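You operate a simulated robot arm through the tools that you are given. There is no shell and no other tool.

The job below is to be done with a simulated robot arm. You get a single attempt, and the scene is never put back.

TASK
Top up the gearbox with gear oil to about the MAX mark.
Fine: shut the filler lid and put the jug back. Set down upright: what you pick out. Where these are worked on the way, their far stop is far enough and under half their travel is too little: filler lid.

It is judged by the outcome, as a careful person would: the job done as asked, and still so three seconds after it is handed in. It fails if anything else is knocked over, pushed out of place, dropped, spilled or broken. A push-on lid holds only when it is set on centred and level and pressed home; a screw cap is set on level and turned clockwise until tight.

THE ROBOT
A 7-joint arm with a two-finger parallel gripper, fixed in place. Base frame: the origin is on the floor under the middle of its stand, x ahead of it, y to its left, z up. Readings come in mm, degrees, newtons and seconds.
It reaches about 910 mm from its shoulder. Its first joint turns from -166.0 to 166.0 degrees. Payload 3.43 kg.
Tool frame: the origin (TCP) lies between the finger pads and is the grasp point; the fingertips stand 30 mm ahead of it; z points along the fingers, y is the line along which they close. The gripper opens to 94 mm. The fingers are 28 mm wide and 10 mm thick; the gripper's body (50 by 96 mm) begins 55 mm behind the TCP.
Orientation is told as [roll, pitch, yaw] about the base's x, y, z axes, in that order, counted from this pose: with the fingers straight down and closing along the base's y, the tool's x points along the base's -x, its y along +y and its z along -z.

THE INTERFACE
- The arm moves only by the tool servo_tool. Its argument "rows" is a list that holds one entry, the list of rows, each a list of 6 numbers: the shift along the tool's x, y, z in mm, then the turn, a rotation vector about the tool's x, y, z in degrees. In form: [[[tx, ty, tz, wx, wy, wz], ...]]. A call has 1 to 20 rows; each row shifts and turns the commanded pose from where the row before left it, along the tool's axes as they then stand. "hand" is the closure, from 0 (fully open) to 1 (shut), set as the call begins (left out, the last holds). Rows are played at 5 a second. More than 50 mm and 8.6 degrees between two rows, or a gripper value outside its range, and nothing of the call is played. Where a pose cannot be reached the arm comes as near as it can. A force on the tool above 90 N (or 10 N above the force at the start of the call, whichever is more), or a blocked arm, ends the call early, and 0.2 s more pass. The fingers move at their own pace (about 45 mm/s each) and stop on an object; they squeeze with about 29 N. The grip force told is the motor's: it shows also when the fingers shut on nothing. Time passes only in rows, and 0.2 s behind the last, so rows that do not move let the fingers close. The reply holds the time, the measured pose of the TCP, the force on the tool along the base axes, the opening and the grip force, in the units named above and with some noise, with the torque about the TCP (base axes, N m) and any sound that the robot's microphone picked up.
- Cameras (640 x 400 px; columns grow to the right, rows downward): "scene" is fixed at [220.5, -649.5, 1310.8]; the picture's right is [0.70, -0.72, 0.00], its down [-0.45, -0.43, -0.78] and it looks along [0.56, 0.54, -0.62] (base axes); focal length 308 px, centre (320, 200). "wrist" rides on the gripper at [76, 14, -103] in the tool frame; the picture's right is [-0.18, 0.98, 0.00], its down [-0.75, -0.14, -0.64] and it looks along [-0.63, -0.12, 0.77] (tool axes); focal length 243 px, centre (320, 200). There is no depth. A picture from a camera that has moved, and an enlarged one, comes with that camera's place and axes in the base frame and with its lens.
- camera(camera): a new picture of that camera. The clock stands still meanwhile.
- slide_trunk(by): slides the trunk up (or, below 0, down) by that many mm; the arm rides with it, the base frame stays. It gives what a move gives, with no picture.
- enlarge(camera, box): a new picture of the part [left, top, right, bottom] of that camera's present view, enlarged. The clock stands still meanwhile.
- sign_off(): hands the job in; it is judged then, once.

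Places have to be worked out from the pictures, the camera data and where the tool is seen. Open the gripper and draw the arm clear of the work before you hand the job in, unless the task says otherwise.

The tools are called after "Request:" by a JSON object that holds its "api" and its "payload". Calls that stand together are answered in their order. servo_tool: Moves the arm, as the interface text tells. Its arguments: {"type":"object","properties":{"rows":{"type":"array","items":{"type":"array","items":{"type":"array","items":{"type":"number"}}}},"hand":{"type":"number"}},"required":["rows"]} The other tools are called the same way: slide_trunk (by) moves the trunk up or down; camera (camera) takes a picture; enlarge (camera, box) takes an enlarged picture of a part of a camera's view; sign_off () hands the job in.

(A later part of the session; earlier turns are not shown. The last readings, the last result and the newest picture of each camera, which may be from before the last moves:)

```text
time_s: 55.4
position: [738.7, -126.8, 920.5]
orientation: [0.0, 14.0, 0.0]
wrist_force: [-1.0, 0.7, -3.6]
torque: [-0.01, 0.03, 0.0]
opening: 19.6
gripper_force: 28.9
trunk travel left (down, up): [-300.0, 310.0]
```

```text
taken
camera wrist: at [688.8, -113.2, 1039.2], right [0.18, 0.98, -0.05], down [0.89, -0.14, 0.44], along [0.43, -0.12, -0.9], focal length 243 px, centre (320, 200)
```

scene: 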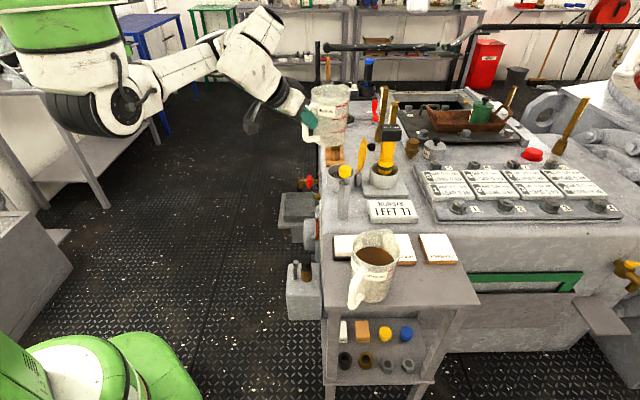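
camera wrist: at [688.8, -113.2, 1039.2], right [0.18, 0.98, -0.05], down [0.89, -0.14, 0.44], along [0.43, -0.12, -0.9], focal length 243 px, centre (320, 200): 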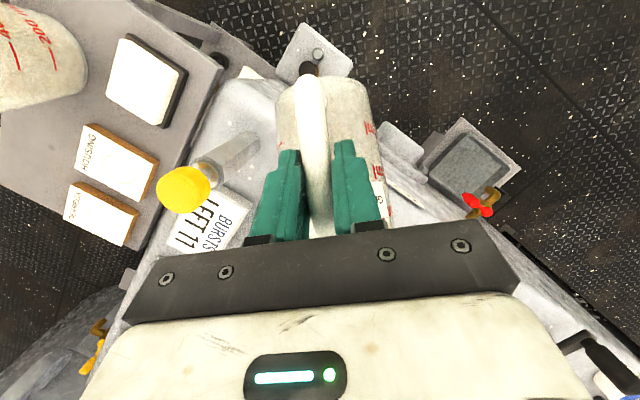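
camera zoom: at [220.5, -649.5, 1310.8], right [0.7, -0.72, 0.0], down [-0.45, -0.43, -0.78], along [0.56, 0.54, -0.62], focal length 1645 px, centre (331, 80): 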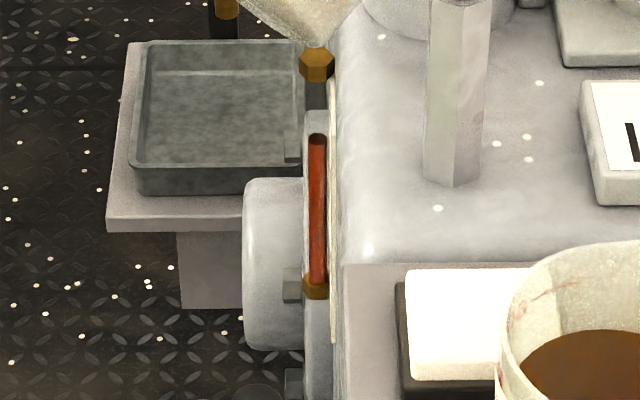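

Level is now near row 134–138. I zoom tightly on the gauge for accuracy before going on.

Request:
{"api": "enlarge", "payload": {"camera": "scene", "box": [304, 193, 330, 243]}}

Request:
{"api": "enlarge", "payload": {"camera": "scene", "box": [309, 202, 325, 218]}}

```text
8.00 times, centred on (317, 218) of scene
camera zoom: at [220.5, -649.5, 1310.8], right [0.7, -0.72, 0.0], down [-0.45, -0.43, -0.78], along [0.56, 0.54, -0.62], focal length 2467 px, centre (344, 56)
```

zoom: 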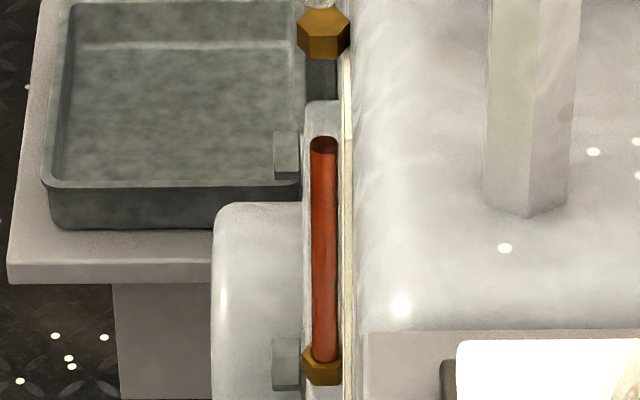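

```text
16.00 times, centred on (317, 210) of scene
camera zoom: at [220.5, -649.5, 1310.8], right [0.7, -0.72, 0.0], down [-0.45, -0.43, -0.78], along [0.56, 0.54, -0.62], focal length 4934 px, centre (368, 40)
```

zoom: 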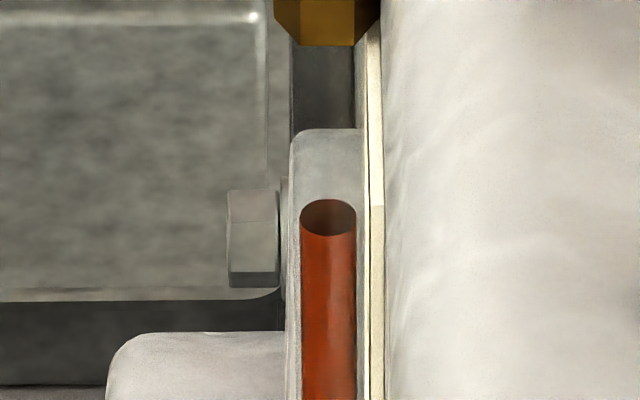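

Level is at z≈629–632 versus MAX ≈ 637, so about 6–8 mm remain. I hold the tilt for 0.4 s and re-measure the residual flow.

Request:
{"api": "servo_tool", "payload": {"rows": [[[0, 0, 0, 0, 0, 0], [0, 0, 0, 0, 0, 0]]]}}

Request:
{"api": "enlarge", "payload": {"camera": "scene", "box": [309, 202, 325, 218]}}

Request:
{"api": "enlarge", "payload": {"camera": "scene", "box": [310, 140, 375, 185]}}

```text
time_s: 56.0
position: [738.5, -125.4, 920.5]
orientation: [-0.1, 14.0, 0.0]
wrist_force: [0.2, 0.5, -2.5]
torque: [-0.01, 0.0, -0.01]
opening: 19.2
gripper_force: 29.2
trunk travel left (down, up): [-300.0, 310.0]
```

```text
16.00 times, centred on (317, 210) of scene
camera zoom: at [220.5, -649.5, 1310.8], right [0.7, -0.72, 0.0], down [-0.45, -0.43, -0.78], along [0.56, 0.54, -0.62], focal length 4934 px, centre (368, 40)
```

zoom: 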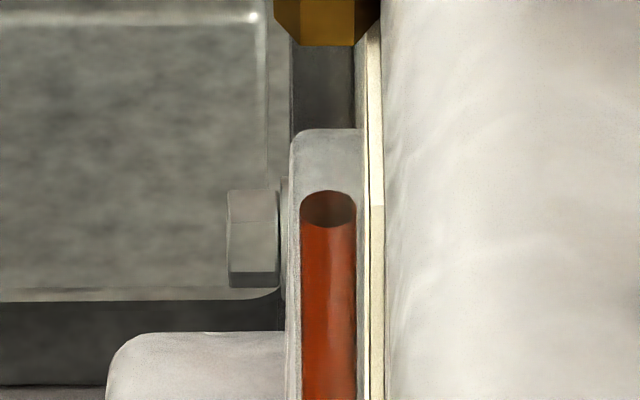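

```text
8.89 times, centred on (342, 162) of scene
camera zoom: at [220.5, -649.5, 1310.8], right [0.7, -0.72, 0.0], down [-0.45, -0.43, -0.78], along [0.56, 0.54, -0.62], focal length 2741 px, centre (120, 533)
```

zoom: 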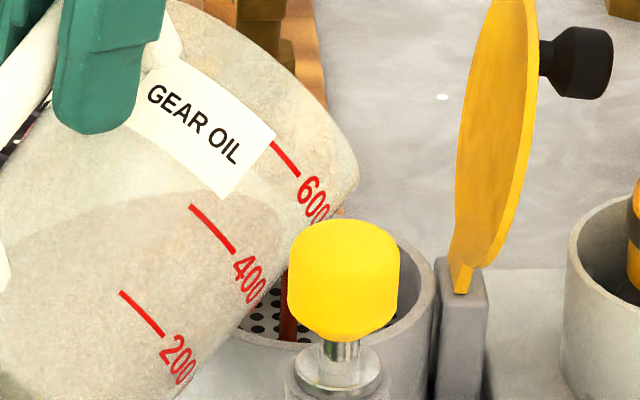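

It is still running in at ~3–4 mm/s. I hold another 0.6 s.

Request:
{"api": "servo_tool", "payload": {"rows": [[[0, 0, 0, 0, 0, 0], [0, 0, 0, 0, 0, 0], [0, 0, 0, 0, 0, 0]]]}}

Request:
{"api": "enlarge", "payload": {"camera": "scene", "box": [309, 202, 325, 218]}}

```text
time_s: 56.8
position: [738.3, -126.2, 920.9]
orientation: [0.0, 14.0, 0.0]
wrist_force: [-0.1, -0.2, -2.9]
torque: [-0.01, 0.04, 0.02]
opening: 19.6
gripper_force: 28.8
trunk travel left (down, up): [-300.0, 310.0]
```

```text
16.00 times, centred on (317, 210) of scene
camera zoom: at [220.5, -649.5, 1310.8], right [0.7, -0.72, 0.0], down [-0.45, -0.43, -0.78], along [0.56, 0.54, -0.62], focal length 4934 px, centre (368, 40)
```

zoom: 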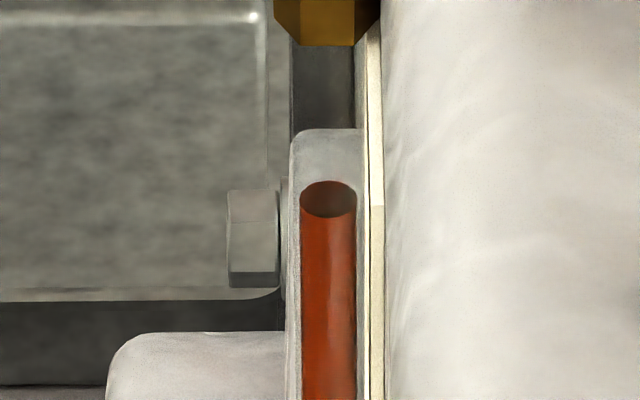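

About 3 mm short of my MAX estimate. I hold one more moment and then tilt back smoothly along the reverse path, keeping the spout over the opening.

Request:
{"api": "servo_tool", "payload": {"rows": [[[0, 0, 0, 0, 0, 0], [5.1, 0, 9.6, 0, -4, 0], [5.3, 0, 9.5, 0, -4, 0], [5.4, 0, 8.5, 0, -4, 0], [5.4, 0, 7.5, 0, -4, 0], [0, 0, 0, 0, 0, 0]]]}}

Request:
{"api": "enlarge", "payload": {"camera": "scene", "box": [309, 202, 325, 218]}}

Request:
{"api": "enlarge", "payload": {"camera": "scene", "box": [310, 140, 375, 185]}}

```text
time_s: 58.2
position: [710.7, -126.3, 887.7]
orientation: [0.0, -2.0, -0.1]
wrist_force: [-0.3, -0.2, -3.8]
torque: [-0.01, 0.08, 0.03]
opening: 19.6
gripper_force: 29.3
trunk travel left (down, up): [-300.0, 310.0]
```

```text
16.00 times, centred on (317, 210) of scene
camera zoom: at [220.5, -649.5, 1310.8], right [0.7, -0.72, 0.0], down [-0.45, -0.43, -0.78], along [0.56, 0.54, -0.62], focal length 4934 px, centre (368, 40)
```

zoom: 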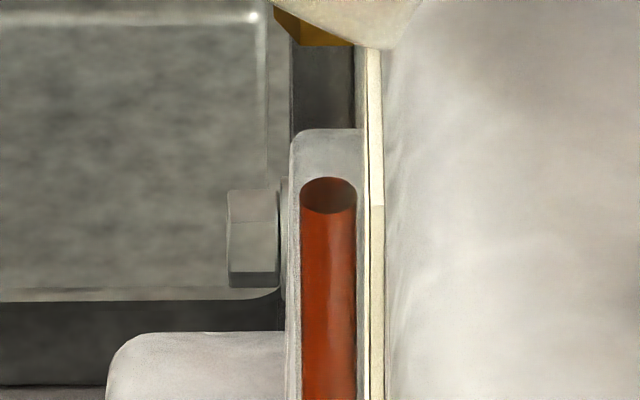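

```text
8.89 times, centred on (342, 162) of scene
camera zoom: at [220.5, -649.5, 1310.8], right [0.7, -0.72, 0.0], down [-0.45, -0.43, -0.78], along [0.56, 0.54, -0.62], focal length 2741 px, centre (120, 533)
```

zoom: 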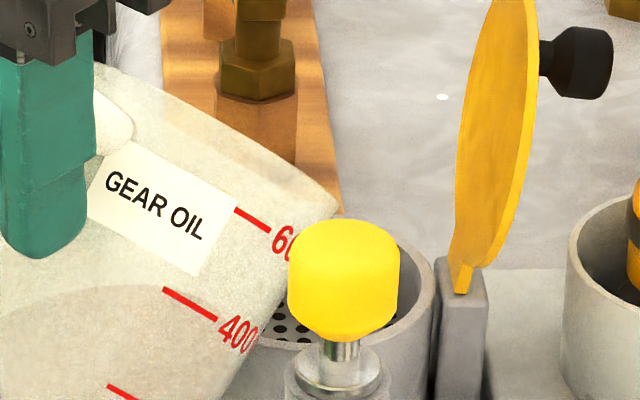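

Flow has stopped and the level reads z≈635–638, essentially at MAX. I tilt back further to ~24°, where the wrist camera can see the gauge face, to verify.

Request:
{"api": "servo_tool", "payload": {"rows": [[[3.35, 0, 4.2, 0, -3.8, 0], [3.6, 0, 3.95, 0, -3.8, 0], [3.9, 0, 3.7, 0, -3.8, 0], [4.1, 0, 3.4, 0, -3.8, 0], [4.3, 0, 3.2, 0, -3.8, 0], [0, 0, 0, 0, 0, 0]]]}}

Request:
{"api": "enlarge", "payload": {"camera": "wrist", "box": [280, 0, 400, 100]}}

Request:
{"api": "enlarge", "payload": {"camera": "scene", "box": [309, 202, 325, 218]}}

```text
time_s: 59.6
position: [695.1, -125.5, 867.9]
orientation: [0.0, -21.0, -0.1]
wrist_force: [0.0, 0.5, -3.0]
torque: [0.0, 0.12, 0.02]
opening: 19.7
gripper_force: 28.7
trunk travel left (down, up): [-300.0, 310.0]
```

```text
4.00 times, centred on (340, 50) of wrist
camera zoom: at [587.2, -112.6, 936.5], right [0.17, 0.98, 0.07], down [0.47, -0.14, 0.87], along [0.86, -0.12, -0.49], focal length 970 px, centre (240, 800)
```

zoom: 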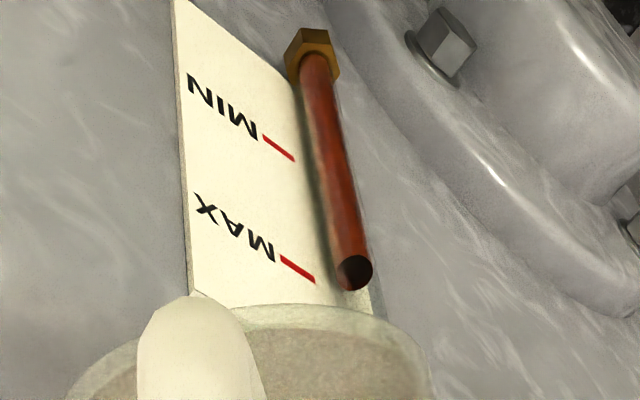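

```text
16.00 times, centred on (317, 210) of scene
camera zoom: at [220.5, -649.5, 1310.8], right [0.7, -0.72, 0.0], down [-0.45, -0.43, -0.78], along [0.56, 0.54, -0.62], focal length 4934 px, centre (368, 40)
```

zoom: 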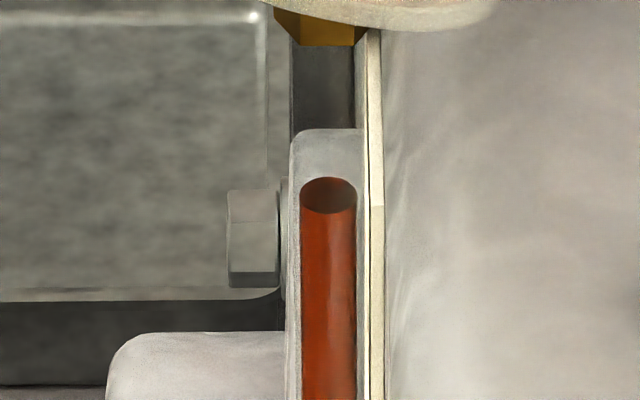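

The wrist view confirms it: the meniscus lies level with the MAX tick. I now bring the jug upright while rising away from the filler.

Request:
{"api": "servo_tool", "payload": {"rows": [[[-4.8, 0, -12.4, 0, -4, 0], [-5.6, 0, -12.1, 0, -4, 0], [-6.4, 0, -11.6, 0, -4, 0], [-7.2, 0, -11.2, 0, -4, 0], [-8, 0, -10.6, 0, -4, 0], [-8.7, 0, -10, 0, -4, 0], [-14.1, 0, -14.1, 0, 0, 0], [-14.1, 0, -14.1, 0, 0, 0], [-14.1, 0, -14.1, 0, 0, 0], [0, 0, 0, 0, 0, 0]]]}}

Request:
{"api": "camera", "payload": {"camera": "scene"}}

Request:
{"api": "enlarge", "payload": {"camera": "scene", "box": [290, 80, 400, 200]}}

```text
time_s: 61.8
position: [694.0, -126.5, 1006.2]
orientation: [-0.1, -45.1, 0.1]
wrist_force: [0.4, 0.8, -3.6]
torque: [-0.01, 0.21, 0.01]
opening: 19.4
gripper_force: 28.9
trunk travel left (down, up): [-300.0, 310.0]
```

```text
taken
```

scene: 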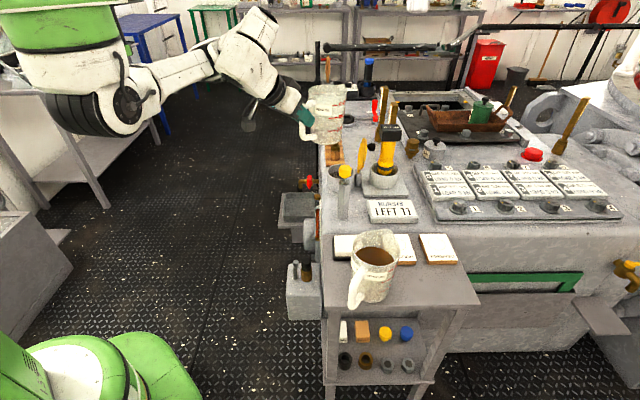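

```text
3.33 times, centred on (345, 140) of scene
camera zoom: at [220.5, -649.5, 1310.8], right [0.7, -0.72, 0.0], down [-0.45, -0.43, -0.78], along [0.56, 0.54, -0.62], focal length 1028 px, centre (237, 400)
```

zoom: 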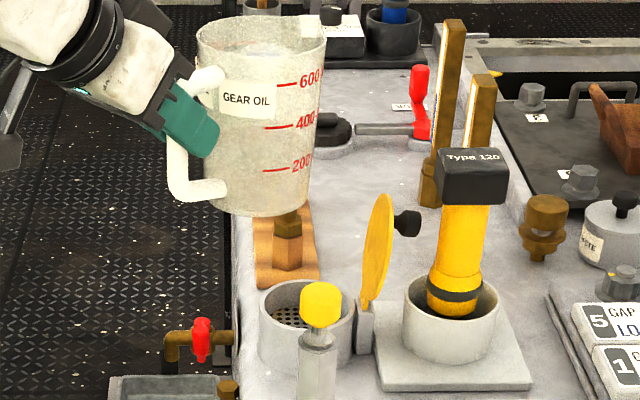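

No spills visible. I carry the jug back to above its place on the shelf along the reverse path.

Request:
{"api": "servo_tool", "payload": {"rows": [[[1.7, -12, -1.9, 0, 0, 0], [1.7, -20, -1.9, 0, 0, 0], [1.7, -27, -1.9, 0, 0, 0], [1.7, -27, -1.9, 0, 0, 0], [1.7, -27, -1.9, 0, 0, 0], [1.7, -27, -1.9, 0, 0, 0], [1.7, -27, -1.9, 0, 0, 0], [1.7, -27, -1.9, 0, 0, 0], [1.7, -27, -1.9, 0, 0, 0], [1.7, -27, -1.9, 0, 0, 0], [1.7, -27, -1.9, 0, 0, 0], [1.7, -27, -1.9, 0, 0, 0], [1.7, -27, -1.9, 0, 0, 0], [1.7, -27, -1.9, 0, 0, 0], [1.7, -27, -1.9, 0, 0, 0], [1.7, -27, -1.9, 0, 0, 0], [1.7, -20, -1.9, 0, 0, 0], [1.7, -11, -1.9, 0, 0, 0]]]}}

Request:
{"api": "servo_tool", "payload": {"rows": [[[0, 0, 0, -3.35, 0, -3.35], [0, 0, 0, -3.35, 0, -3.35], [0, 0, 0, -3.35, 0, -3.35], [0, 0, 0, 0, 0, 0]]]}}

Request:
{"api": "camera", "payload": {"camera": "wrist"}}

Request:
{"api": "camera", "payload": {"camera": "scene"}}

```text
time_s: 65.6
position: [650.5, -566.0, 1009.2]
orientation: [0.0, -45.0, 0.1]
wrist_force: [0.6, 0.9, -2.8]
torque: [-0.02, 0.19, 0.0]
opening: 19.5
gripper_force: 28.9
trunk travel left (down, up): [-300.0, 310.0]
```

```text
time_s: 66.6
position: [650.7, -566.5, 1011.1]
orientation: [-0.1, -45.0, 14.3]
wrist_force: [-0.4, -0.2, -2.7]
torque: [-0.05, 0.19, -0.02]
opening: 19.5
gripper_force: 28.4
trunk travel left (down, up): [-300.0, 310.0]
```

```text
taken
camera wrist: at [523.9, -584.8, 1029.5], right [-0.12, 0.98, 0.13], down [0.11, -0.12, 0.99], along [0.99, 0.13, -0.1], focal length 243 px, centre (320, 200)
```

wrist: 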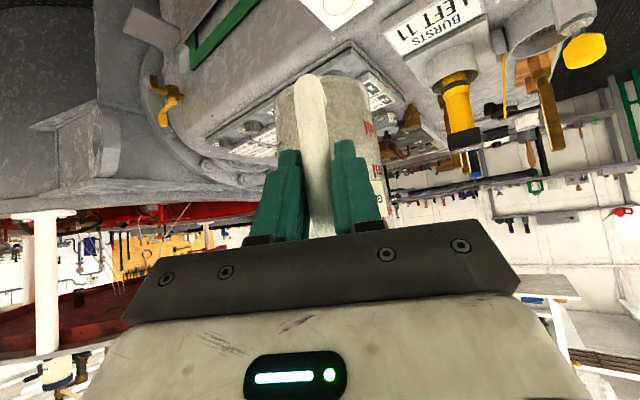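

```text
taken
```

scene: 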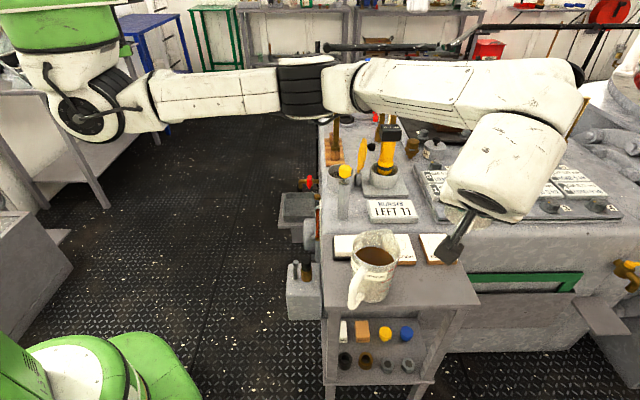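

Back above the start place. I lower straight down to about 20 mm above the shelf.

Request:
{"api": "servo_tool", "payload": {"rows": [[[8.5, 0, 5.5, 0, 0, 0], [14.1, 0, 14.1, 0, 0, 0], [14.1, 0, 14.1, 0, 0, 0], [14.1, 0, 14.1, 0, 0, 0], [14.1, 0, 14.1, 0, 0, 0], [14.1, 0, 14.1, 0, 0, 0], [14.1, 0, 14.1, 0, 0, 0], [14.1, 0, 14.1, 0, 0, 0], [14.1, 0, 14.1, 0, 0, 0], [7, 0, 7, 0, 0, 0], [0, 0, 0, 0, 0, 0]]]}}

Request:
{"api": "camera", "payload": {"camera": "wrist"}}

Request:
{"api": "enlarge", "payload": {"camera": "scene", "box": [380, 190, 520, 320]}}

```text
time_s: 69.0
position: [647.9, -566.7, 829.5]
orientation: [-0.1, -45.0, 14.2]
wrist_force: [0.5, -0.7, -2.1]
torque: [-0.02, 0.21, -0.01]
opening: 19.5
gripper_force: 28.7
trunk travel left (down, up): [-300.0, 310.0]
```

```text
taken
camera wrist: at [520.9, -585.8, 848.8], right [-0.12, 0.98, 0.13], down [0.11, -0.12, 0.99], along [0.99, 0.13, -0.1], focal length 243 px, centre (320, 200)
```

wrist: 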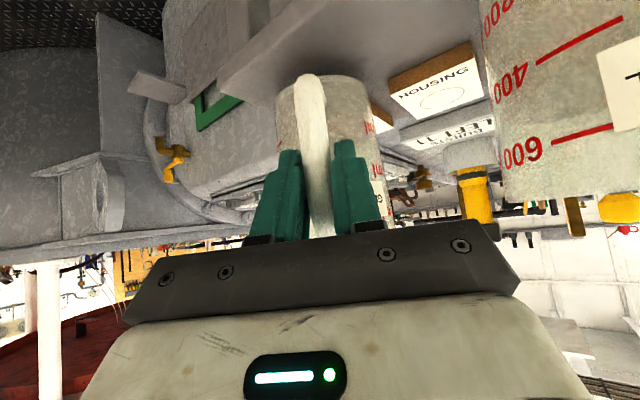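

```text
3.08 times, centred on (450, 255) of scene
camera zoom: at [220.5, -649.5, 1310.8], right [0.7, -0.72, 0.0], down [-0.45, -0.43, -0.78], along [0.56, 0.54, -0.62], focal length 949 px, centre (-80, 31)
```

zoom: 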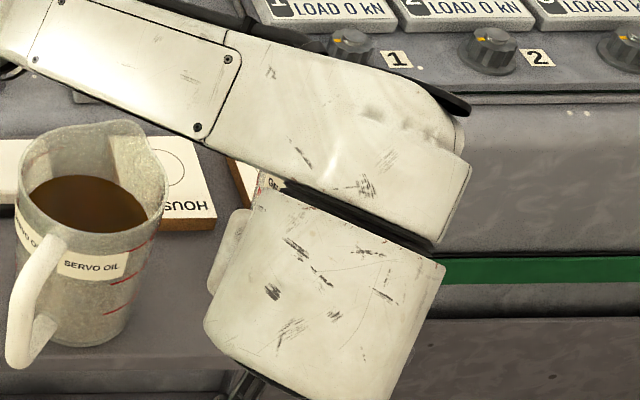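

The pose matches the one just after pick-up. I lower slowly to contact.

Request:
{"api": "servo_tool", "payload": {"rows": [[[3.5, 0, 3.5, 0, 0, 0], [3.5, 0, 3.5, 0, 0, 0], [2.8, 0, 2.8, 0, 0, 0], [1.4, 0, 1.4, 0, 0, 0], [0, 0, 0, 0, 0, 0]]]}}

Request:
{"api": "servo_tool", "payload": {"rows": [[[0.7, 0, 0.7, 0, 0, 0], [0.7, 0, 0.7, 0, 0, 0], [0, 0, 0, 0, 0, 0]]]}}

```text
time_s: 70.2
position: [645.2, -567.1, 814.0]
orientation: [-0.1, -45.0, 14.2]
wrist_force: [-0.5, -0.4, 2.2]
torque: [0.13, -0.4, -0.05]
opening: 19.6
gripper_force: 28.7
trunk travel left (down, up): [-300.0, 310.0]
```

```text
time_s: 71.0
position: [645.9, -567.2, 813.5]
orientation: [-0.2, -45.0, 14.3]
wrist_force: [-3.5, -0.7, 8.0]
torque: [0.21, -0.88, -0.06]
opening: 19.5
gripper_force: 29.1
trunk travel left (down, up): [-300.0, 310.0]
```

The jug is seated on the shelf (upward reaction ~8 N). I open the gripper to release the handle.

Request:
{"api": "servo_tool", "payload": {"rows": [[[0, 0, 0, 0, 0, 0], [0, 0, 0, 0, 0, 0], [0, 0, 0, 0, 0, 0], [0, 0, 0, 0, 0, 0]]], "hand": 0.45}}

Request:
{"api": "camera", "payload": {"camera": "wrist"}}

```text
time_s: 72.0
position: [647.5, -566.7, 813.2]
orientation: [0.0, -45.0, 14.3]
wrist_force: [0.3, -0.8, 0.6]
torque: [0.0, -0.03, 0.01]
opening: 51.8
gripper_force: 0.0
trunk travel left (down, up): [-300.0, 310.0]
```

```text
taken
camera wrist: at [520.9, -585.4, 831.9], right [-0.12, 0.98, 0.13], down [0.11, -0.12, 0.99], along [0.99, 0.13, -0.1], focal length 243 px, centre (320, 200)
```

wrist: 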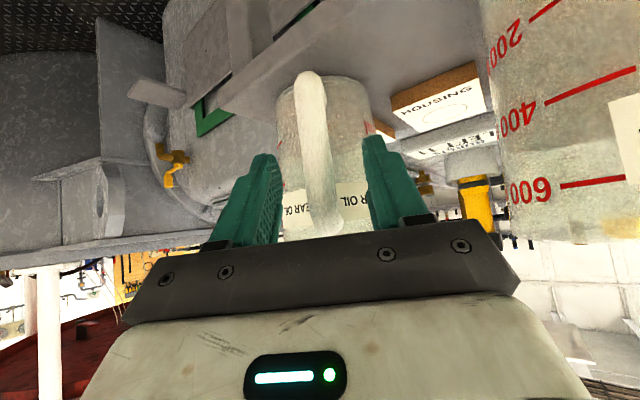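

Released cleanly. I withdraw straight back along the fingers and check that the jug stands upright.

Request:
{"api": "servo_tool", "payload": {"rows": [[[0, 0, -15, 0, 0, 0], [0, 0, -25, 0, 0, 0], [0, 0, -35, 0, 0, 0], [0, 0, -40, 0, 0, 0], [0, 0, -45, 0, 0, 0]]]}}

Request:
{"api": "camera", "payload": {"camera": "wrist"}}

Request:
{"api": "camera", "payload": {"camera": "scene"}}

```text
time_s: 73.2
position: [539.1, -595.3, 926.2]
orientation: [0.0, -45.0, 14.4]
wrist_force: [-0.2, 0.0, -1.0]
torque: [0.0, 0.03, -0.06]
opening: 51.6
gripper_force: 0.0
trunk travel left (down, up): [-300.0, 310.0]
```

```text
taken
camera wrist: at [411.7, -613.7, 945.0], right [-0.12, 0.98, 0.13], down [0.11, -0.12, 0.99], along [0.99, 0.13, -0.1], focal length 243 px, centre (320, 200)
```

wrist: 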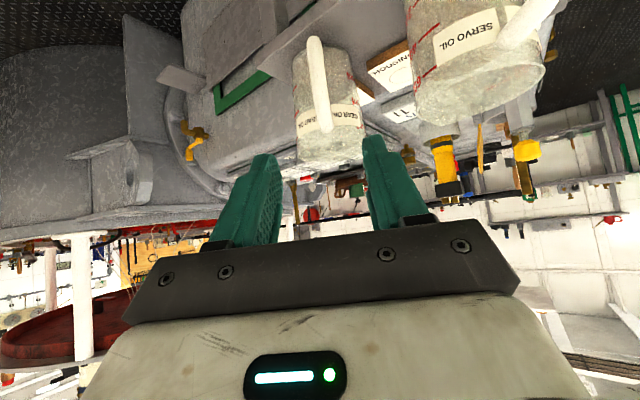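

```text
taken
```

scene: 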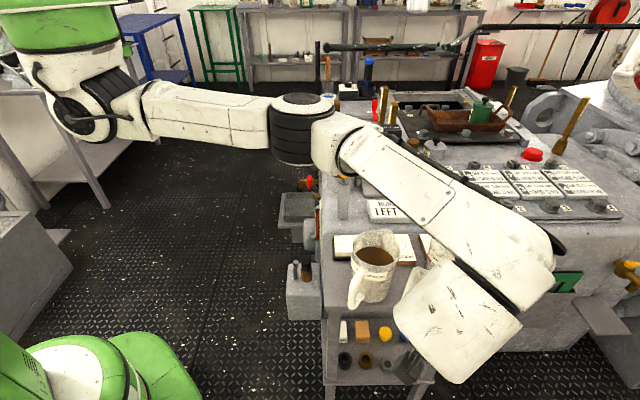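

The jug is back upright on the shelf. Now I rise and move back toward the filler, then re-orient the hand as it was when I opened the lid.

Request:
{"api": "servo_tool", "payload": {"rows": [[[-33.9, 4.7, -10, 0, 0, 0], [-33.9, 4.7, -10, 0, 0, 0], [-33.9, 4.7, -10, 0, 0, 0], [-33.9, 4.7, -10, 0, 0, 0], [-16.2, 34.5, 14.5, 0, 0, 0], [-16.2, 34.5, 14.5, 0, 0, 0], [-16.2, 34.5, 14.5, 0, 0, 0], [-16.2, 34.5, 14.5, 0, 0, 0], [-16.2, 34.5, 14.5, 0, 0, 0], [-16.2, 34.5, 14.5, 0, 0, 0], [-16.2, 34.5, 14.5, 0, 0, 0], [-16.2, 34.5, 14.5, 0, 0, 0]]], "hand": 0.4}}

Request:
{"api": "servo_tool", "payload": {"rows": [[[0, 0, 0, 5.31, 0, 5.31], [0, 0, 0, 5.31, 0, 5.31], [0, 0, 0, 5.31, 0, 5.31], [0, 0, 0, 5.31, 0, 5.31], [0, 0, 0, 5.31, 0, 5.31], [0, 0, 0, 5.31, 0, 5.31], [0, 0, 0, 5.31, 0, 5.31], [0, 0, 0, 5.31, 0, 5.31], [0, 0, 0, 0, 8.33, 0], [0, 0, 0, 0, 8.33, 0], [0, 0, 0, 0, 8.33, 0], [0, 0, 0, 0, 0, 0]]]}}

Request:
{"api": "camera", "payload": {"camera": "scene"}}

Request:
{"api": "camera", "payload": {"camera": "wrist"}}

```text
time_s: 75.8
position: [695.8, -251.3, 1060.1]
orientation: [-0.1, -45.0, 14.2]
wrist_force: [0.6, -0.5, -0.1]
torque: [0.06, -0.01, 0.03]
opening: 56.4
gripper_force: 0.0
trunk travel left (down, up): [-300.0, 310.0]
```

```text
time_s: 78.4
position: [700.8, -250.1, 1060.6]
orientation: [0.1, -19.9, -45.9]
wrist_force: [0.3, 0.1, -0.3]
torque: [0.04, -0.02, 0.01]
opening: 56.4
gripper_force: 0.0
trunk travel left (down, up): [-300.0, 310.0]
```

```text
taken
```

scene: 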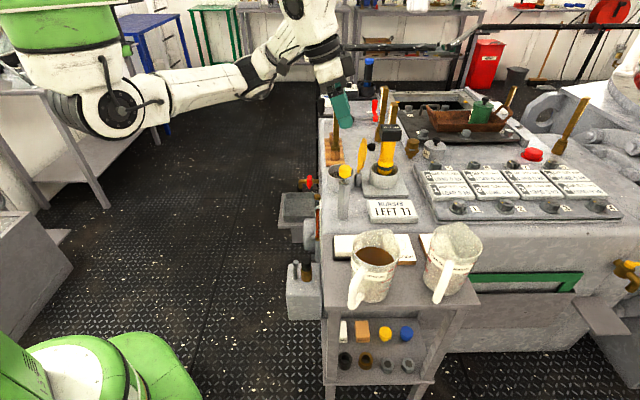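

```text
taken
camera wrist: at [635.3, -164.6, 1130.8], right [0.83, 0.56, 0.06], down [0.24, -0.45, 0.86], along [0.51, -0.7, -0.51], focal length 243 px, centre (320, 200)
```

wrist: 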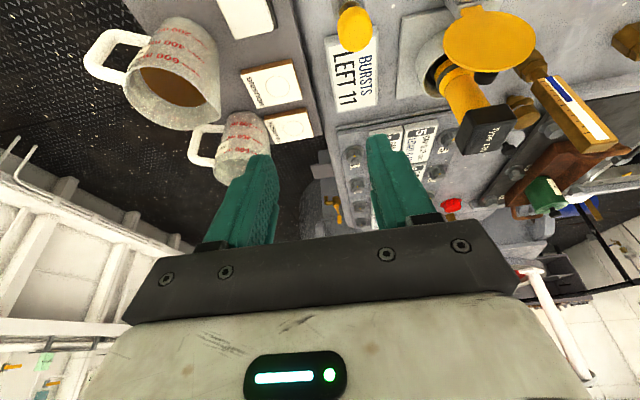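

Both jugs look right. I move back above the open lid to the earlier retreat point.

Request:
{"api": "servo_tool", "payload": {"rows": [[[-7.3, 33.6, 5.6, 0, 0, 0], [-7.3, 33.6, 5.6, 0, 0, 0], [-7.3, 33.6, 5.6, 0, 0, 0], [-7.3, 33.6, 5.6, 0, 0, 0], [-7.3, 33.6, 5.6, 0, 0, 0], [-7.3, 33.6, 5.6, 0, 0, 0], [0, 0, 0, 0, 0, 0]]]}}

Request:
{"api": "enlarge", "payload": {"camera": "scene", "box": [290, 60, 430, 200]}}

Request:
{"api": "camera", "payload": {"camera": "wrist"}}

```text
time_s: 80.0
position: [879.3, -145.2, 1043.5]
orientation: [0.0, -20.1, -45.9]
wrist_force: [-0.4, -0.4, 0.6]
torque: [0.03, -0.01, -0.04]
opening: 56.7
gripper_force: 0.0
trunk travel left (down, up): [-300.0, 310.0]
```

```text
2.86 times, centred on (360, 130) of scene
camera zoom: at [220.5, -649.5, 1310.8], right [0.7, -0.72, 0.0], down [-0.45, -0.43, -0.78], along [0.56, 0.54, -0.62], focal length 881 px, centre (206, 400)
```

zoom: 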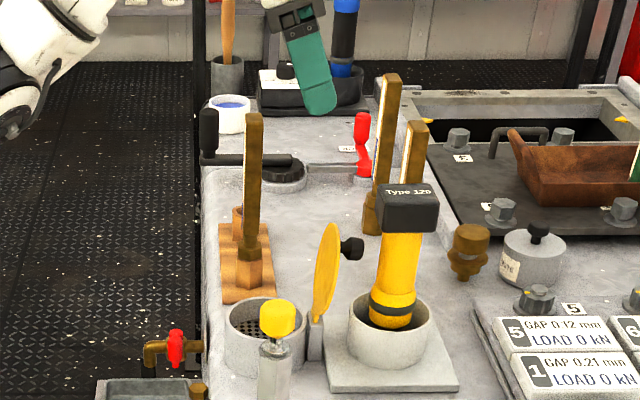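

```text
taken
camera wrist: at [815.7, -60.8, 1114.1], right [0.83, 0.56, 0.06], down [0.24, -0.45, 0.86], along [0.51, -0.7, -0.5], focal length 243 px, centre (320, 200)
```

wrist: 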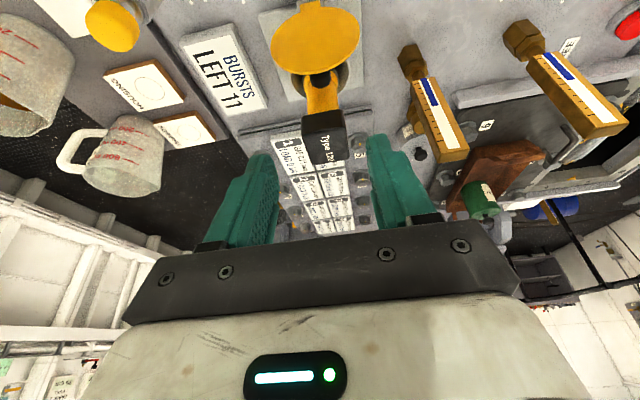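

Same pose as before within ~2 mm. I descend part of the way along the reversed retreat path and check alignment with the knob.

Request:
{"api": "servo_tool", "payload": {"rows": [[[-1, 0, 40, 0, 0, 0], [-1, 0, 40, 0, 0, 0], [0, 0, 30, 0, 0, 0], [0, 0, 0, 0, 0, 0]]]}}

Request:
{"api": "enlarge", "payload": {"camera": "scene", "box": [335, 95, 405, 165]}}

Request:
{"api": "camera", "payload": {"camera": "wrist"}}

```text
time_s: 81.0
position: [908.8, -174.5, 939.2]
orientation: [0.0, -20.3, -45.9]
wrist_force: [0.1, 0.3, 0.2]
torque: [-0.01, 0.02, 0.02]
opening: 56.2
gripper_force: 0.0
trunk travel left (down, up): [-300.0, 310.0]
```

```text
5.71 times, centred on (370, 130) of scene
camera zoom: at [220.5, -649.5, 1310.8], right [0.7, -0.72, 0.0], down [-0.45, -0.43, -0.78], along [0.56, 0.54, -0.62], focal length 1762 px, centre (34, 600)
```

zoom: 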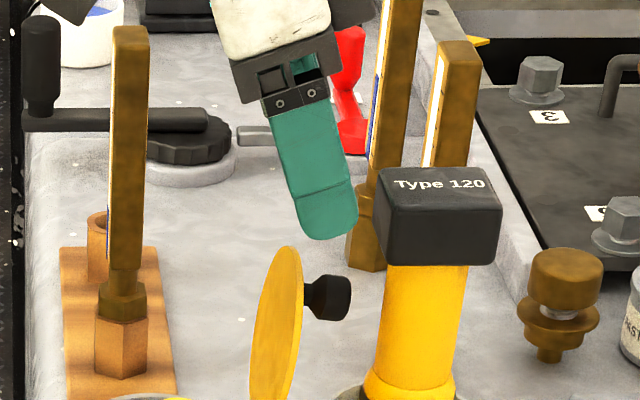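

```text
taken
camera wrist: at [843.9, -89.1, 1009.4], right [0.83, 0.56, 0.06], down [0.24, -0.45, 0.86], along [0.51, -0.7, -0.5], focal length 243 px, centre (320, 200)
```

wrist: 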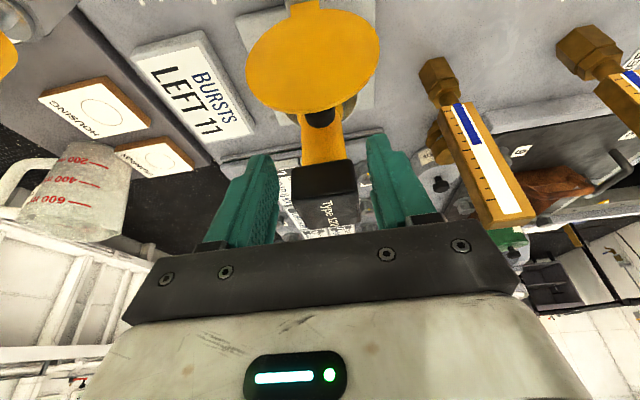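

The alignment matches the earlier retreat path; clearance to the Type 120 head is a few mm, so I go down in careful steps, biased slightly away from it.

Request:
{"api": "servo_tool", "payload": {"rows": [[[3, 0, 10, 0, 0, 0], [2.5, 0, 10, 0, 0, 0], [1, 0, 8, 0, 0, 0]]]}}

Request:
{"api": "enlarge", "payload": {"camera": "scene", "box": [335, 110, 405, 165]}}

```text
time_s: 81.8
position: [909.7, -178.1, 911.9]
orientation: [0.0, -20.0, -45.9]
wrist_force: [-0.7, -0.3, 0.7]
torque: [0.01, 0.02, -0.01]
opening: 56.5
gripper_force: 0.0
trunk travel left (down, up): [-300.0, 310.0]
```

```text
7.27 times, centred on (370, 138) of scene
camera zoom: at [220.5, -649.5, 1310.8], right [0.7, -0.72, 0.0], down [-0.45, -0.43, -0.78], along [0.56, 0.54, -0.62], focal length 2243 px, centre (-44, 654)
```

zoom: 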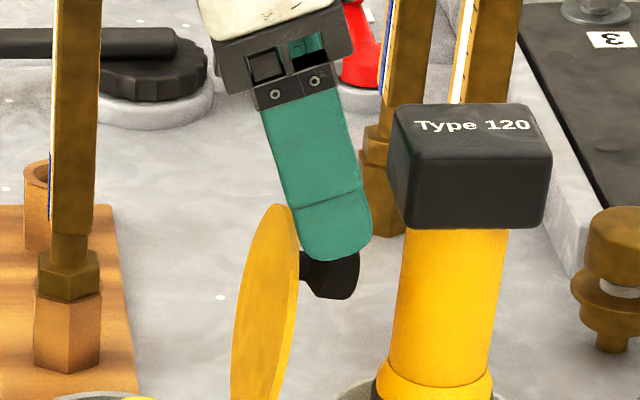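

Clear on both sides. I go down the last ~36 mm to straddle the knob.

Request:
{"api": "servo_tool", "payload": {"rows": [[[1.5, 0.5, 12, 0, 0, 0], [1.5, 0, 12, 0, 0, 0], [1.5, 0, 11, 0, 0, 0], [0, 0, 0, 0, 0, 0]]]}}

Request:
{"api": "enlarge", "payload": {"camera": "scene", "box": [335, 110, 405, 165]}}

Request:
{"api": "camera", "payload": {"camera": "wrist"}}

```text
time_s: 82.8
position: [915.9, -182.0, 878.0]
orientation: [0.0, -19.9, -45.8]
wrist_force: [-0.4, 0.0, 0.3]
torque: [-0.03, -0.03, 0.04]
opening: 56.2
gripper_force: 0.1
trunk travel left (down, up): [-300.0, 310.0]
```

```text
7.27 times, centred on (370, 138) of scene
camera zoom: at [220.5, -649.5, 1310.8], right [0.7, -0.72, 0.0], down [-0.45, -0.43, -0.78], along [0.56, 0.54, -0.62], focal length 2243 px, centre (-44, 654)
```

zoom: 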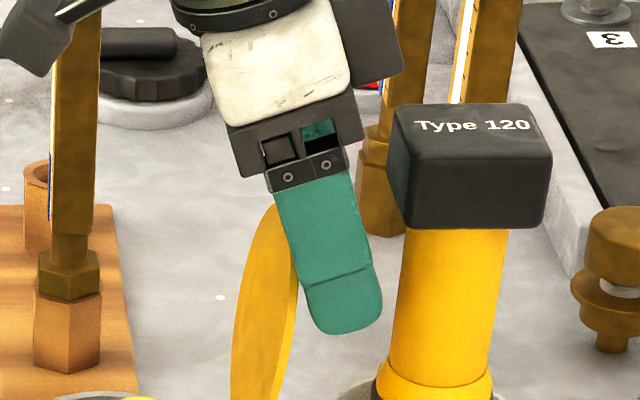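

```text
taken
camera wrist: at [852.5, -98.0, 948.2], right [0.83, 0.56, 0.06], down [0.24, -0.45, 0.86], along [0.51, -0.7, -0.5], focal length 243 px, centre (320, 200)
```

wrist: 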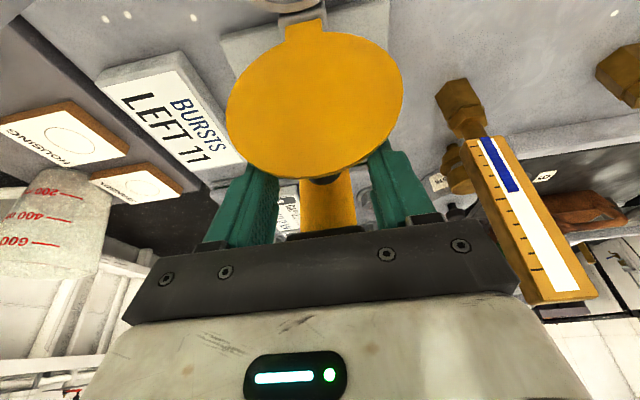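

The fingers straddle the knob. I close on it.

Request:
{"api": "servo_tool", "payload": {"rows": [[[0, 0, 0, 0, 0, 0], [0, 0, 0, 0, 0, 0], [0, 0, 0, 0, 0, 0], [0, 0, 0, 0, 0, 0]]], "hand": 1}}

```text
time_s: 83.8
position: [916.8, -183.1, 878.0]
orientation: [0.0, -20.0, -45.7]
wrist_force: [4.4, 4.1, 1.7]
torque: [0.16, -0.06, 0.1]
opening: 23.1
gripper_force: 44.7
trunk travel left (down, up): [-300.0, 310.0]
```

Gripped again (23.1 mm). I start closing along the fitted arc (hinge radius ≈ 96 mm), first the stage through vertical.

Request:
{"api": "servo_tool", "payload": {"rows": [[[4.4, 0, -3.5, 0, 0, 0], [4.4, 0, -3.3, 0, 0, 0], [4.5, 0, -3.1, 0, 0, 0], [5.0, 0, -2.5, 0, 0, 0], [5.1, 0, -2.2, 0, 0, 0], [5.1, 0, -2.0, 0, 0, 0]]]}}

Request:
{"api": "enlarge", "payload": {"camera": "scene", "box": [290, 90, 410, 190]}}

```text
time_s: 85.2
position: [894.6, -160.2, 881.9]
orientation: [0.0, -20.0, -45.8]
wrist_force: [20.8, -1.1, -11.6]
torque: [-0.87, -1.28, 0.02]
opening: 22.8
gripper_force: 45.6
trunk travel left (down, up): [-300.0, 310.0]
```

```text
4.00 times, centred on (350, 140) of scene
camera zoom: at [220.5, -649.5, 1310.8], right [0.7, -0.72, 0.0], down [-0.45, -0.43, -0.78], along [0.56, 0.54, -0.62], focal length 1234 px, centre (200, 440)
```

zoom: 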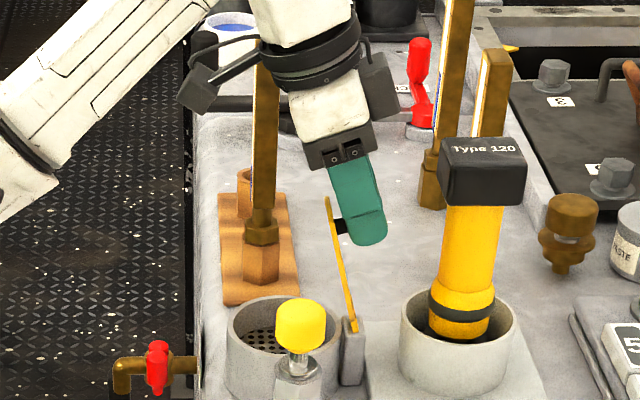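

The lid follows with modest force. I continue closing.

Request:
{"api": "servo_tool", "payload": {"rows": [[[5.4, 0, -1.2, 0, 0, 0], [5.4, 0, -1.0, 0, 0, 0], [5.5, 0, -0.8, 0, 0, 0], [5.6, 0, -0.3, 0, 0, 0], [5.6, 0, 0, 0, 0, 0], [5.6, 0, 0.2, 0, 0, 0], [5.6, 0, 0.5, 0, 0, 0], [5.6, 0, 0.8, 0, 0, 0], [5.5, 0, 1.1, 0, 0, 0]]]}}

Request:
{"api": "enlarge", "payload": {"camera": "scene", "box": [290, 90, 410, 190]}}

```text
time_s: 87.2
position: [860.6, -126.1, 866.5]
orientation: [0.0, -20.2, -45.9]
wrist_force: [15.7, -5.8, 5.2]
torque: [-1.05, -1.19, 0.0]
opening: 22.9
gripper_force: 45.1
trunk travel left (down, up): [-300.0, 310.0]
```

```text
4.00 times, centred on (350, 140) of scene
camera zoom: at [220.5, -649.5, 1310.8], right [0.7, -0.72, 0.0], down [-0.45, -0.43, -0.78], along [0.56, 0.54, -0.62], focal length 1234 px, centre (200, 440)
```

zoom: 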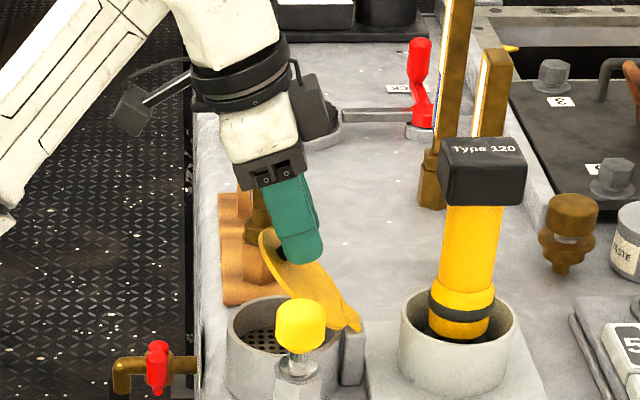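

Lid at about 40° now; the forces stay low. I continue to about 20°.

Request:
{"api": "servo_tool", "payload": {"rows": [[[5.4, 0, 1.3, 0, 0, 0], [5.3, 0, 1.6, 0, 0, 0], [5.3, 0, 1.9, 0, 0, 0], [5.1, 0, 2.2, 0, 0, 0], [5.0, 0, 2.5, 0, 0, 0], [5.0, 0, 2.8, 0, 0, 0]]]}}

```text
time_s: 88.6
position: [844.9, -108.9, 844.5]
orientation: [-0.1, -20.3, -45.8]
wrist_force: [22.7, -13.8, -1.3]
torque: [-1.12, -1.26, 0.01]
opening: 23.0
gripper_force: 45.2
trunk travel left (down, up): [-300.0, 310.0]
```

About 20° left. I bring the lid down the rest of the way, watching force.

Request:
{"api": "servo_tool", "payload": {"rows": [[[4.6, 0, 3.1, 0, 0, 0], [4.5, 0, 3.4, 0, 0, 0], [4.4, 0, 3.6, 0, 0, 0], [4.3, 0, 3.9, 0, 0, 0], [4.2, 0, 4.1, 0, 0, 0]]]}}

Request:
{"api": "enlarge", "payload": {"camera": "scene", "box": [290, 110, 410, 190]}}

```text
time_s: 89.8
position: [835.4, -100.5, 819.4]
orientation: [0.1, -20.5, -46.0]
wrist_force: [33.5, -28.9, 0.6]
torque: [-1.35, -1.36, -0.01]
opening: 23.0
gripper_force: 45.1
trunk travel left (down, up): [-300.0, 310.0]
```

```text
5.00 times, centred on (350, 150) of scene
camera zoom: at [220.5, -649.5, 1310.8], right [0.7, -0.72, 0.0], down [-0.45, -0.43, -0.78], along [0.56, 0.54, -0.62], focal length 1542 px, centre (170, 450)
```

zoom: 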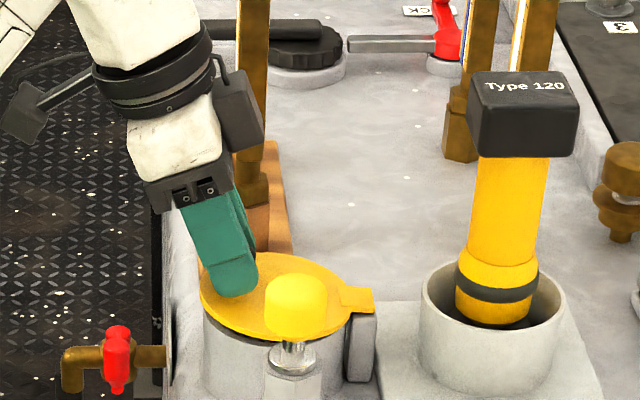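

Nearly shut (about 3°). I press straight down a few mm to seat it.

Request:
{"api": "servo_tool", "payload": {"rows": [[[0.7, 0, 1.9, 0, 0, 0], [0.7, 0, 1.9, 0, 0, 0], [0, 0, 0, 0, 0, 0]]]}}

```text
time_s: 90.6
position: [834.5, -98.7, 815.7]
orientation: [0.0, -20.2, -45.9]
wrist_force: [20.1, -25.4, 4.9]
torque: [-1.34, -1.24, -0.06]
opening: 23.0
gripper_force: 45.0
trunk travel left (down, up): [-300.0, 310.0]
```

Height is back to the initial closed value. One more small press to confirm it is home.

Request:
{"api": "servo_tool", "payload": {"rows": [[[0.5, 0, 1.4, 0, 0, 0], [0.4, 0, 1.0, 0, 0, 0], [0, 0, 0, 0, 0, 0]]]}}

Request:
{"api": "enlarge", "payload": {"camera": "scene", "box": [300, 130, 400, 190]}}

```text
time_s: 91.4
position: [834.1, -98.3, 814.3]
orientation: [0.0, -20.1, -45.9]
wrist_force: [9.4, -20.2, 9.1]
torque: [-1.31, -1.03, -0.03]
opening: 22.8
gripper_force: 44.7
trunk travel left (down, up): [-300.0, 310.0]
```

```text
6.40 times, centred on (350, 160) of scene
camera zoom: at [220.5, -649.5, 1310.8], right [0.7, -0.72, 0.0], down [-0.45, -0.43, -0.78], along [0.56, 0.54, -0.62], focal length 1974 px, centre (128, 456)
```

zoom: 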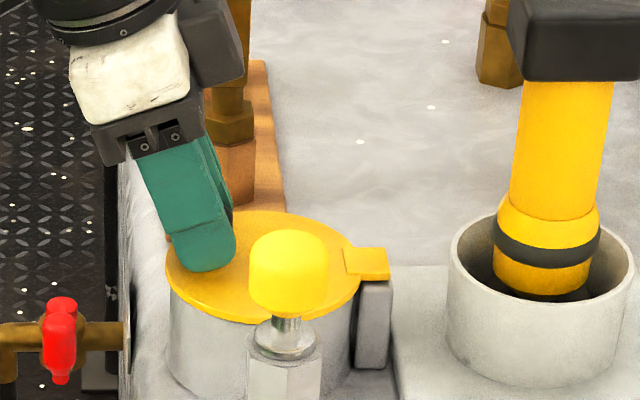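

The lid looks seated flat. I release the knob and withdraw along the finger axis.

Request:
{"api": "servo_tool", "payload": {"rows": [[[0, 0, 0, 0, 0, 0], [0, 0, 0, 0, 0, 0], [0, 0, 0, 0, 0, 0], [0, 0, 0, 0, 0, 0]]], "hand": 0.3}}

Request:
{"api": "servo_tool", "payload": {"rows": [[[0, 0, -15, 0, 0, 0], [0, 0, -25, 0, 0, 0], [0, 0, -35, 0, 0, 0], [0, 0, -40, 0, 0, 0], [0, 0, -40, 0, 0, 0]]]}}

Request:
{"api": "camera", "payload": {"camera": "wrist"}}

Request:
{"api": "enlarge", "payload": {"camera": "scene", "box": [300, 130, 400, 190]}}

```text
time_s: 92.4
position: [834.1, -97.3, 813.6]
orientation: [-0.2, -20.1, -45.8]
wrist_force: [-0.5, 0.6, 0.7]
torque: [-0.01, -0.03, -0.01]
opening: 65.7
gripper_force: 0.1
trunk travel left (down, up): [-300.0, 310.0]
```

```text
time_s: 93.6
position: [796.5, -59.7, 957.8]
orientation: [-0.1, -20.1, -46.0]
wrist_force: [-0.9, -0.2, -0.7]
torque: [0.0, 0.01, -0.02]
opening: 65.9
gripper_force: 0.0
trunk travel left (down, up): [-300.0, 310.0]
```

```text
taken
camera wrist: at [732.5, 25.6, 1029.7], right [0.83, 0.56, 0.06], down [0.24, -0.45, 0.86], along [0.51, -0.7, -0.51], focal length 243 px, centre (320, 200)
```

wrist: 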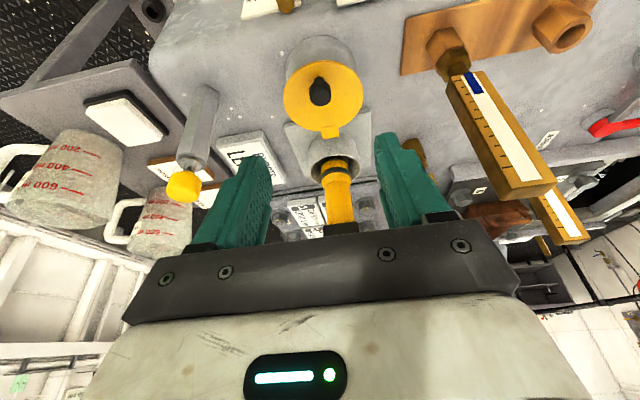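

```text
6.40 times, centred on (350, 160) of scene
camera zoom: at [220.5, -649.5, 1310.8], right [0.7, -0.72, 0.0], down [-0.45, -0.43, -0.78], along [0.56, 0.54, -0.62], focal length 1974 px, centre (128, 456)
```

zoom: 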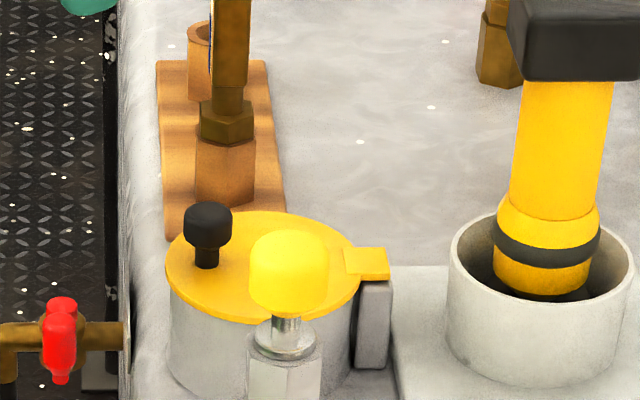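

The lid is shut exactly as at the start (knob in the same place). I re-check the gauge and the whole scene.

Request:
{"api": "enlarge", "payload": {"camera": "scene", "box": [309, 202, 325, 218]}}

Request:
{"api": "camera", "payload": {"camera": "scene"}}

Request:
{"api": "servo_tool", "payload": {"rows": [[[33, -8, 16, 0, 0, 0], [33, -8, 16, 0, 0, 0], [33, -8, 16, 0, 0, 0], [33, -8, 16, 0, 0, 0], [33, -8, 16, 0, 0, 0], [33, -8, 16, 0, 0, 0]]]}}

Request:
{"api": "camera", "payload": {"camera": "wrist"}}

```text
16.00 times, centred on (317, 210) of scene
camera zoom: at [220.5, -649.5, 1310.8], right [0.7, -0.72, 0.0], down [-0.45, -0.43, -0.78], along [0.56, 0.54, -0.62], focal length 4934 px, centre (368, 40)
```

zoom: 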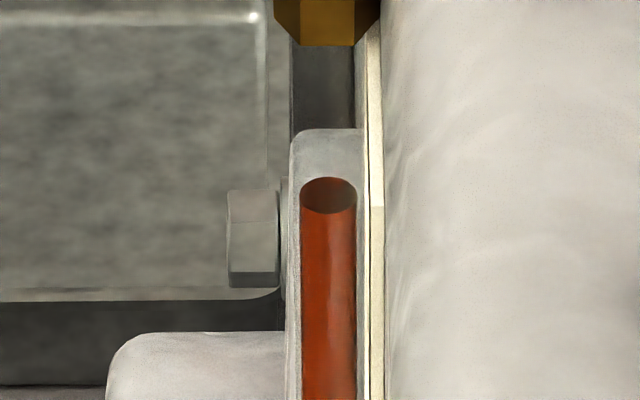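

```text
taken
```

scene: 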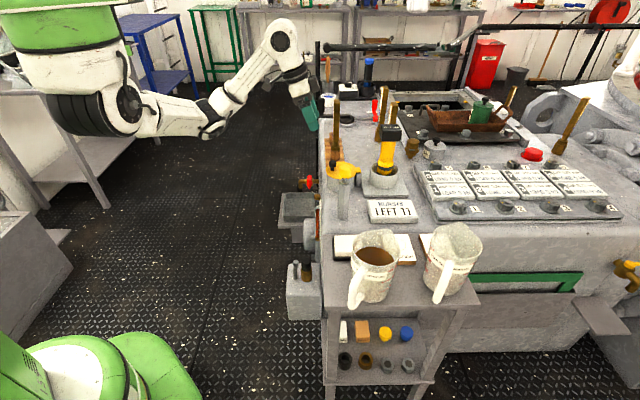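

```text
time_s: 95.0
position: [656.1, 20.6, 801.3]
orientation: [0.0, -20.1, -45.8]
wrist_force: [-0.5, 0.2, 0.5]
torque: [-0.01, 0.0, 0.0]
opening: 65.6
gripper_force: 0.2
trunk travel left (down, up): [-300.0, 310.0]
```

```text
taken
camera wrist: at [592.3, 105.2, 871.3], right [0.83, 0.56, 0.06], down [0.24, -0.45, 0.86], along [0.51, -0.7, -0.5], focal length 243 px, centre (320, 200)
```

wrist: 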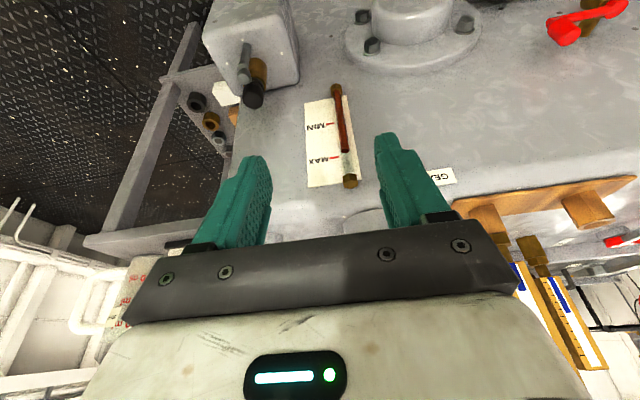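

Request:
{"api": "enlarge", "payload": {"camera": "wrist", "box": [300, 75, 380, 195]}}

Request:
{"api": "enlarge", "payload": {"camera": "scene", "box": [320, 200, 500, 312]}}

```text
3.33 times, centred on (340, 135) of wrist
camera zoom: at [592.3, 105.2, 871.3], right [0.83, 0.56, 0.06], down [0.24, -0.45, 0.86], along [0.51, -0.7, -0.5], focal length 809 px, centre (253, 417)
```

zoom: 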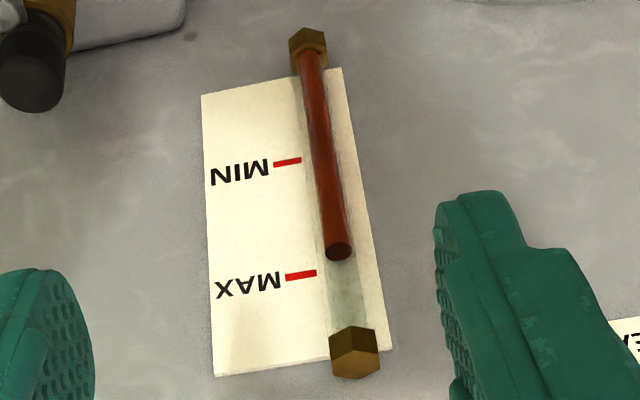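

```text
3.56 times, centred on (410, 256) of scene
camera zoom: at [220.5, -649.5, 1310.8], right [0.7, -0.72, 0.0], down [-0.45, -0.43, -0.78], along [0.56, 0.54, -0.62], focal length 1097 px, centre (0, 1)
```

zoom: 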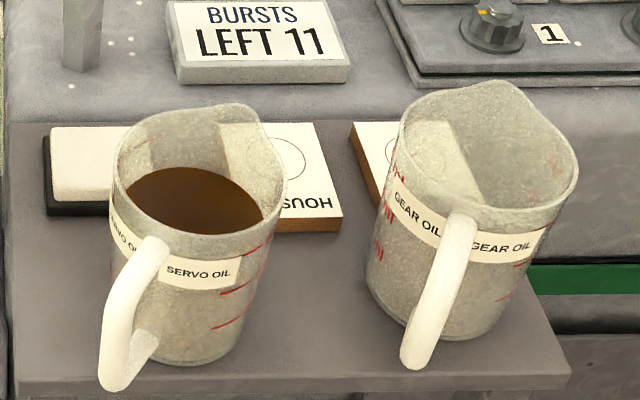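

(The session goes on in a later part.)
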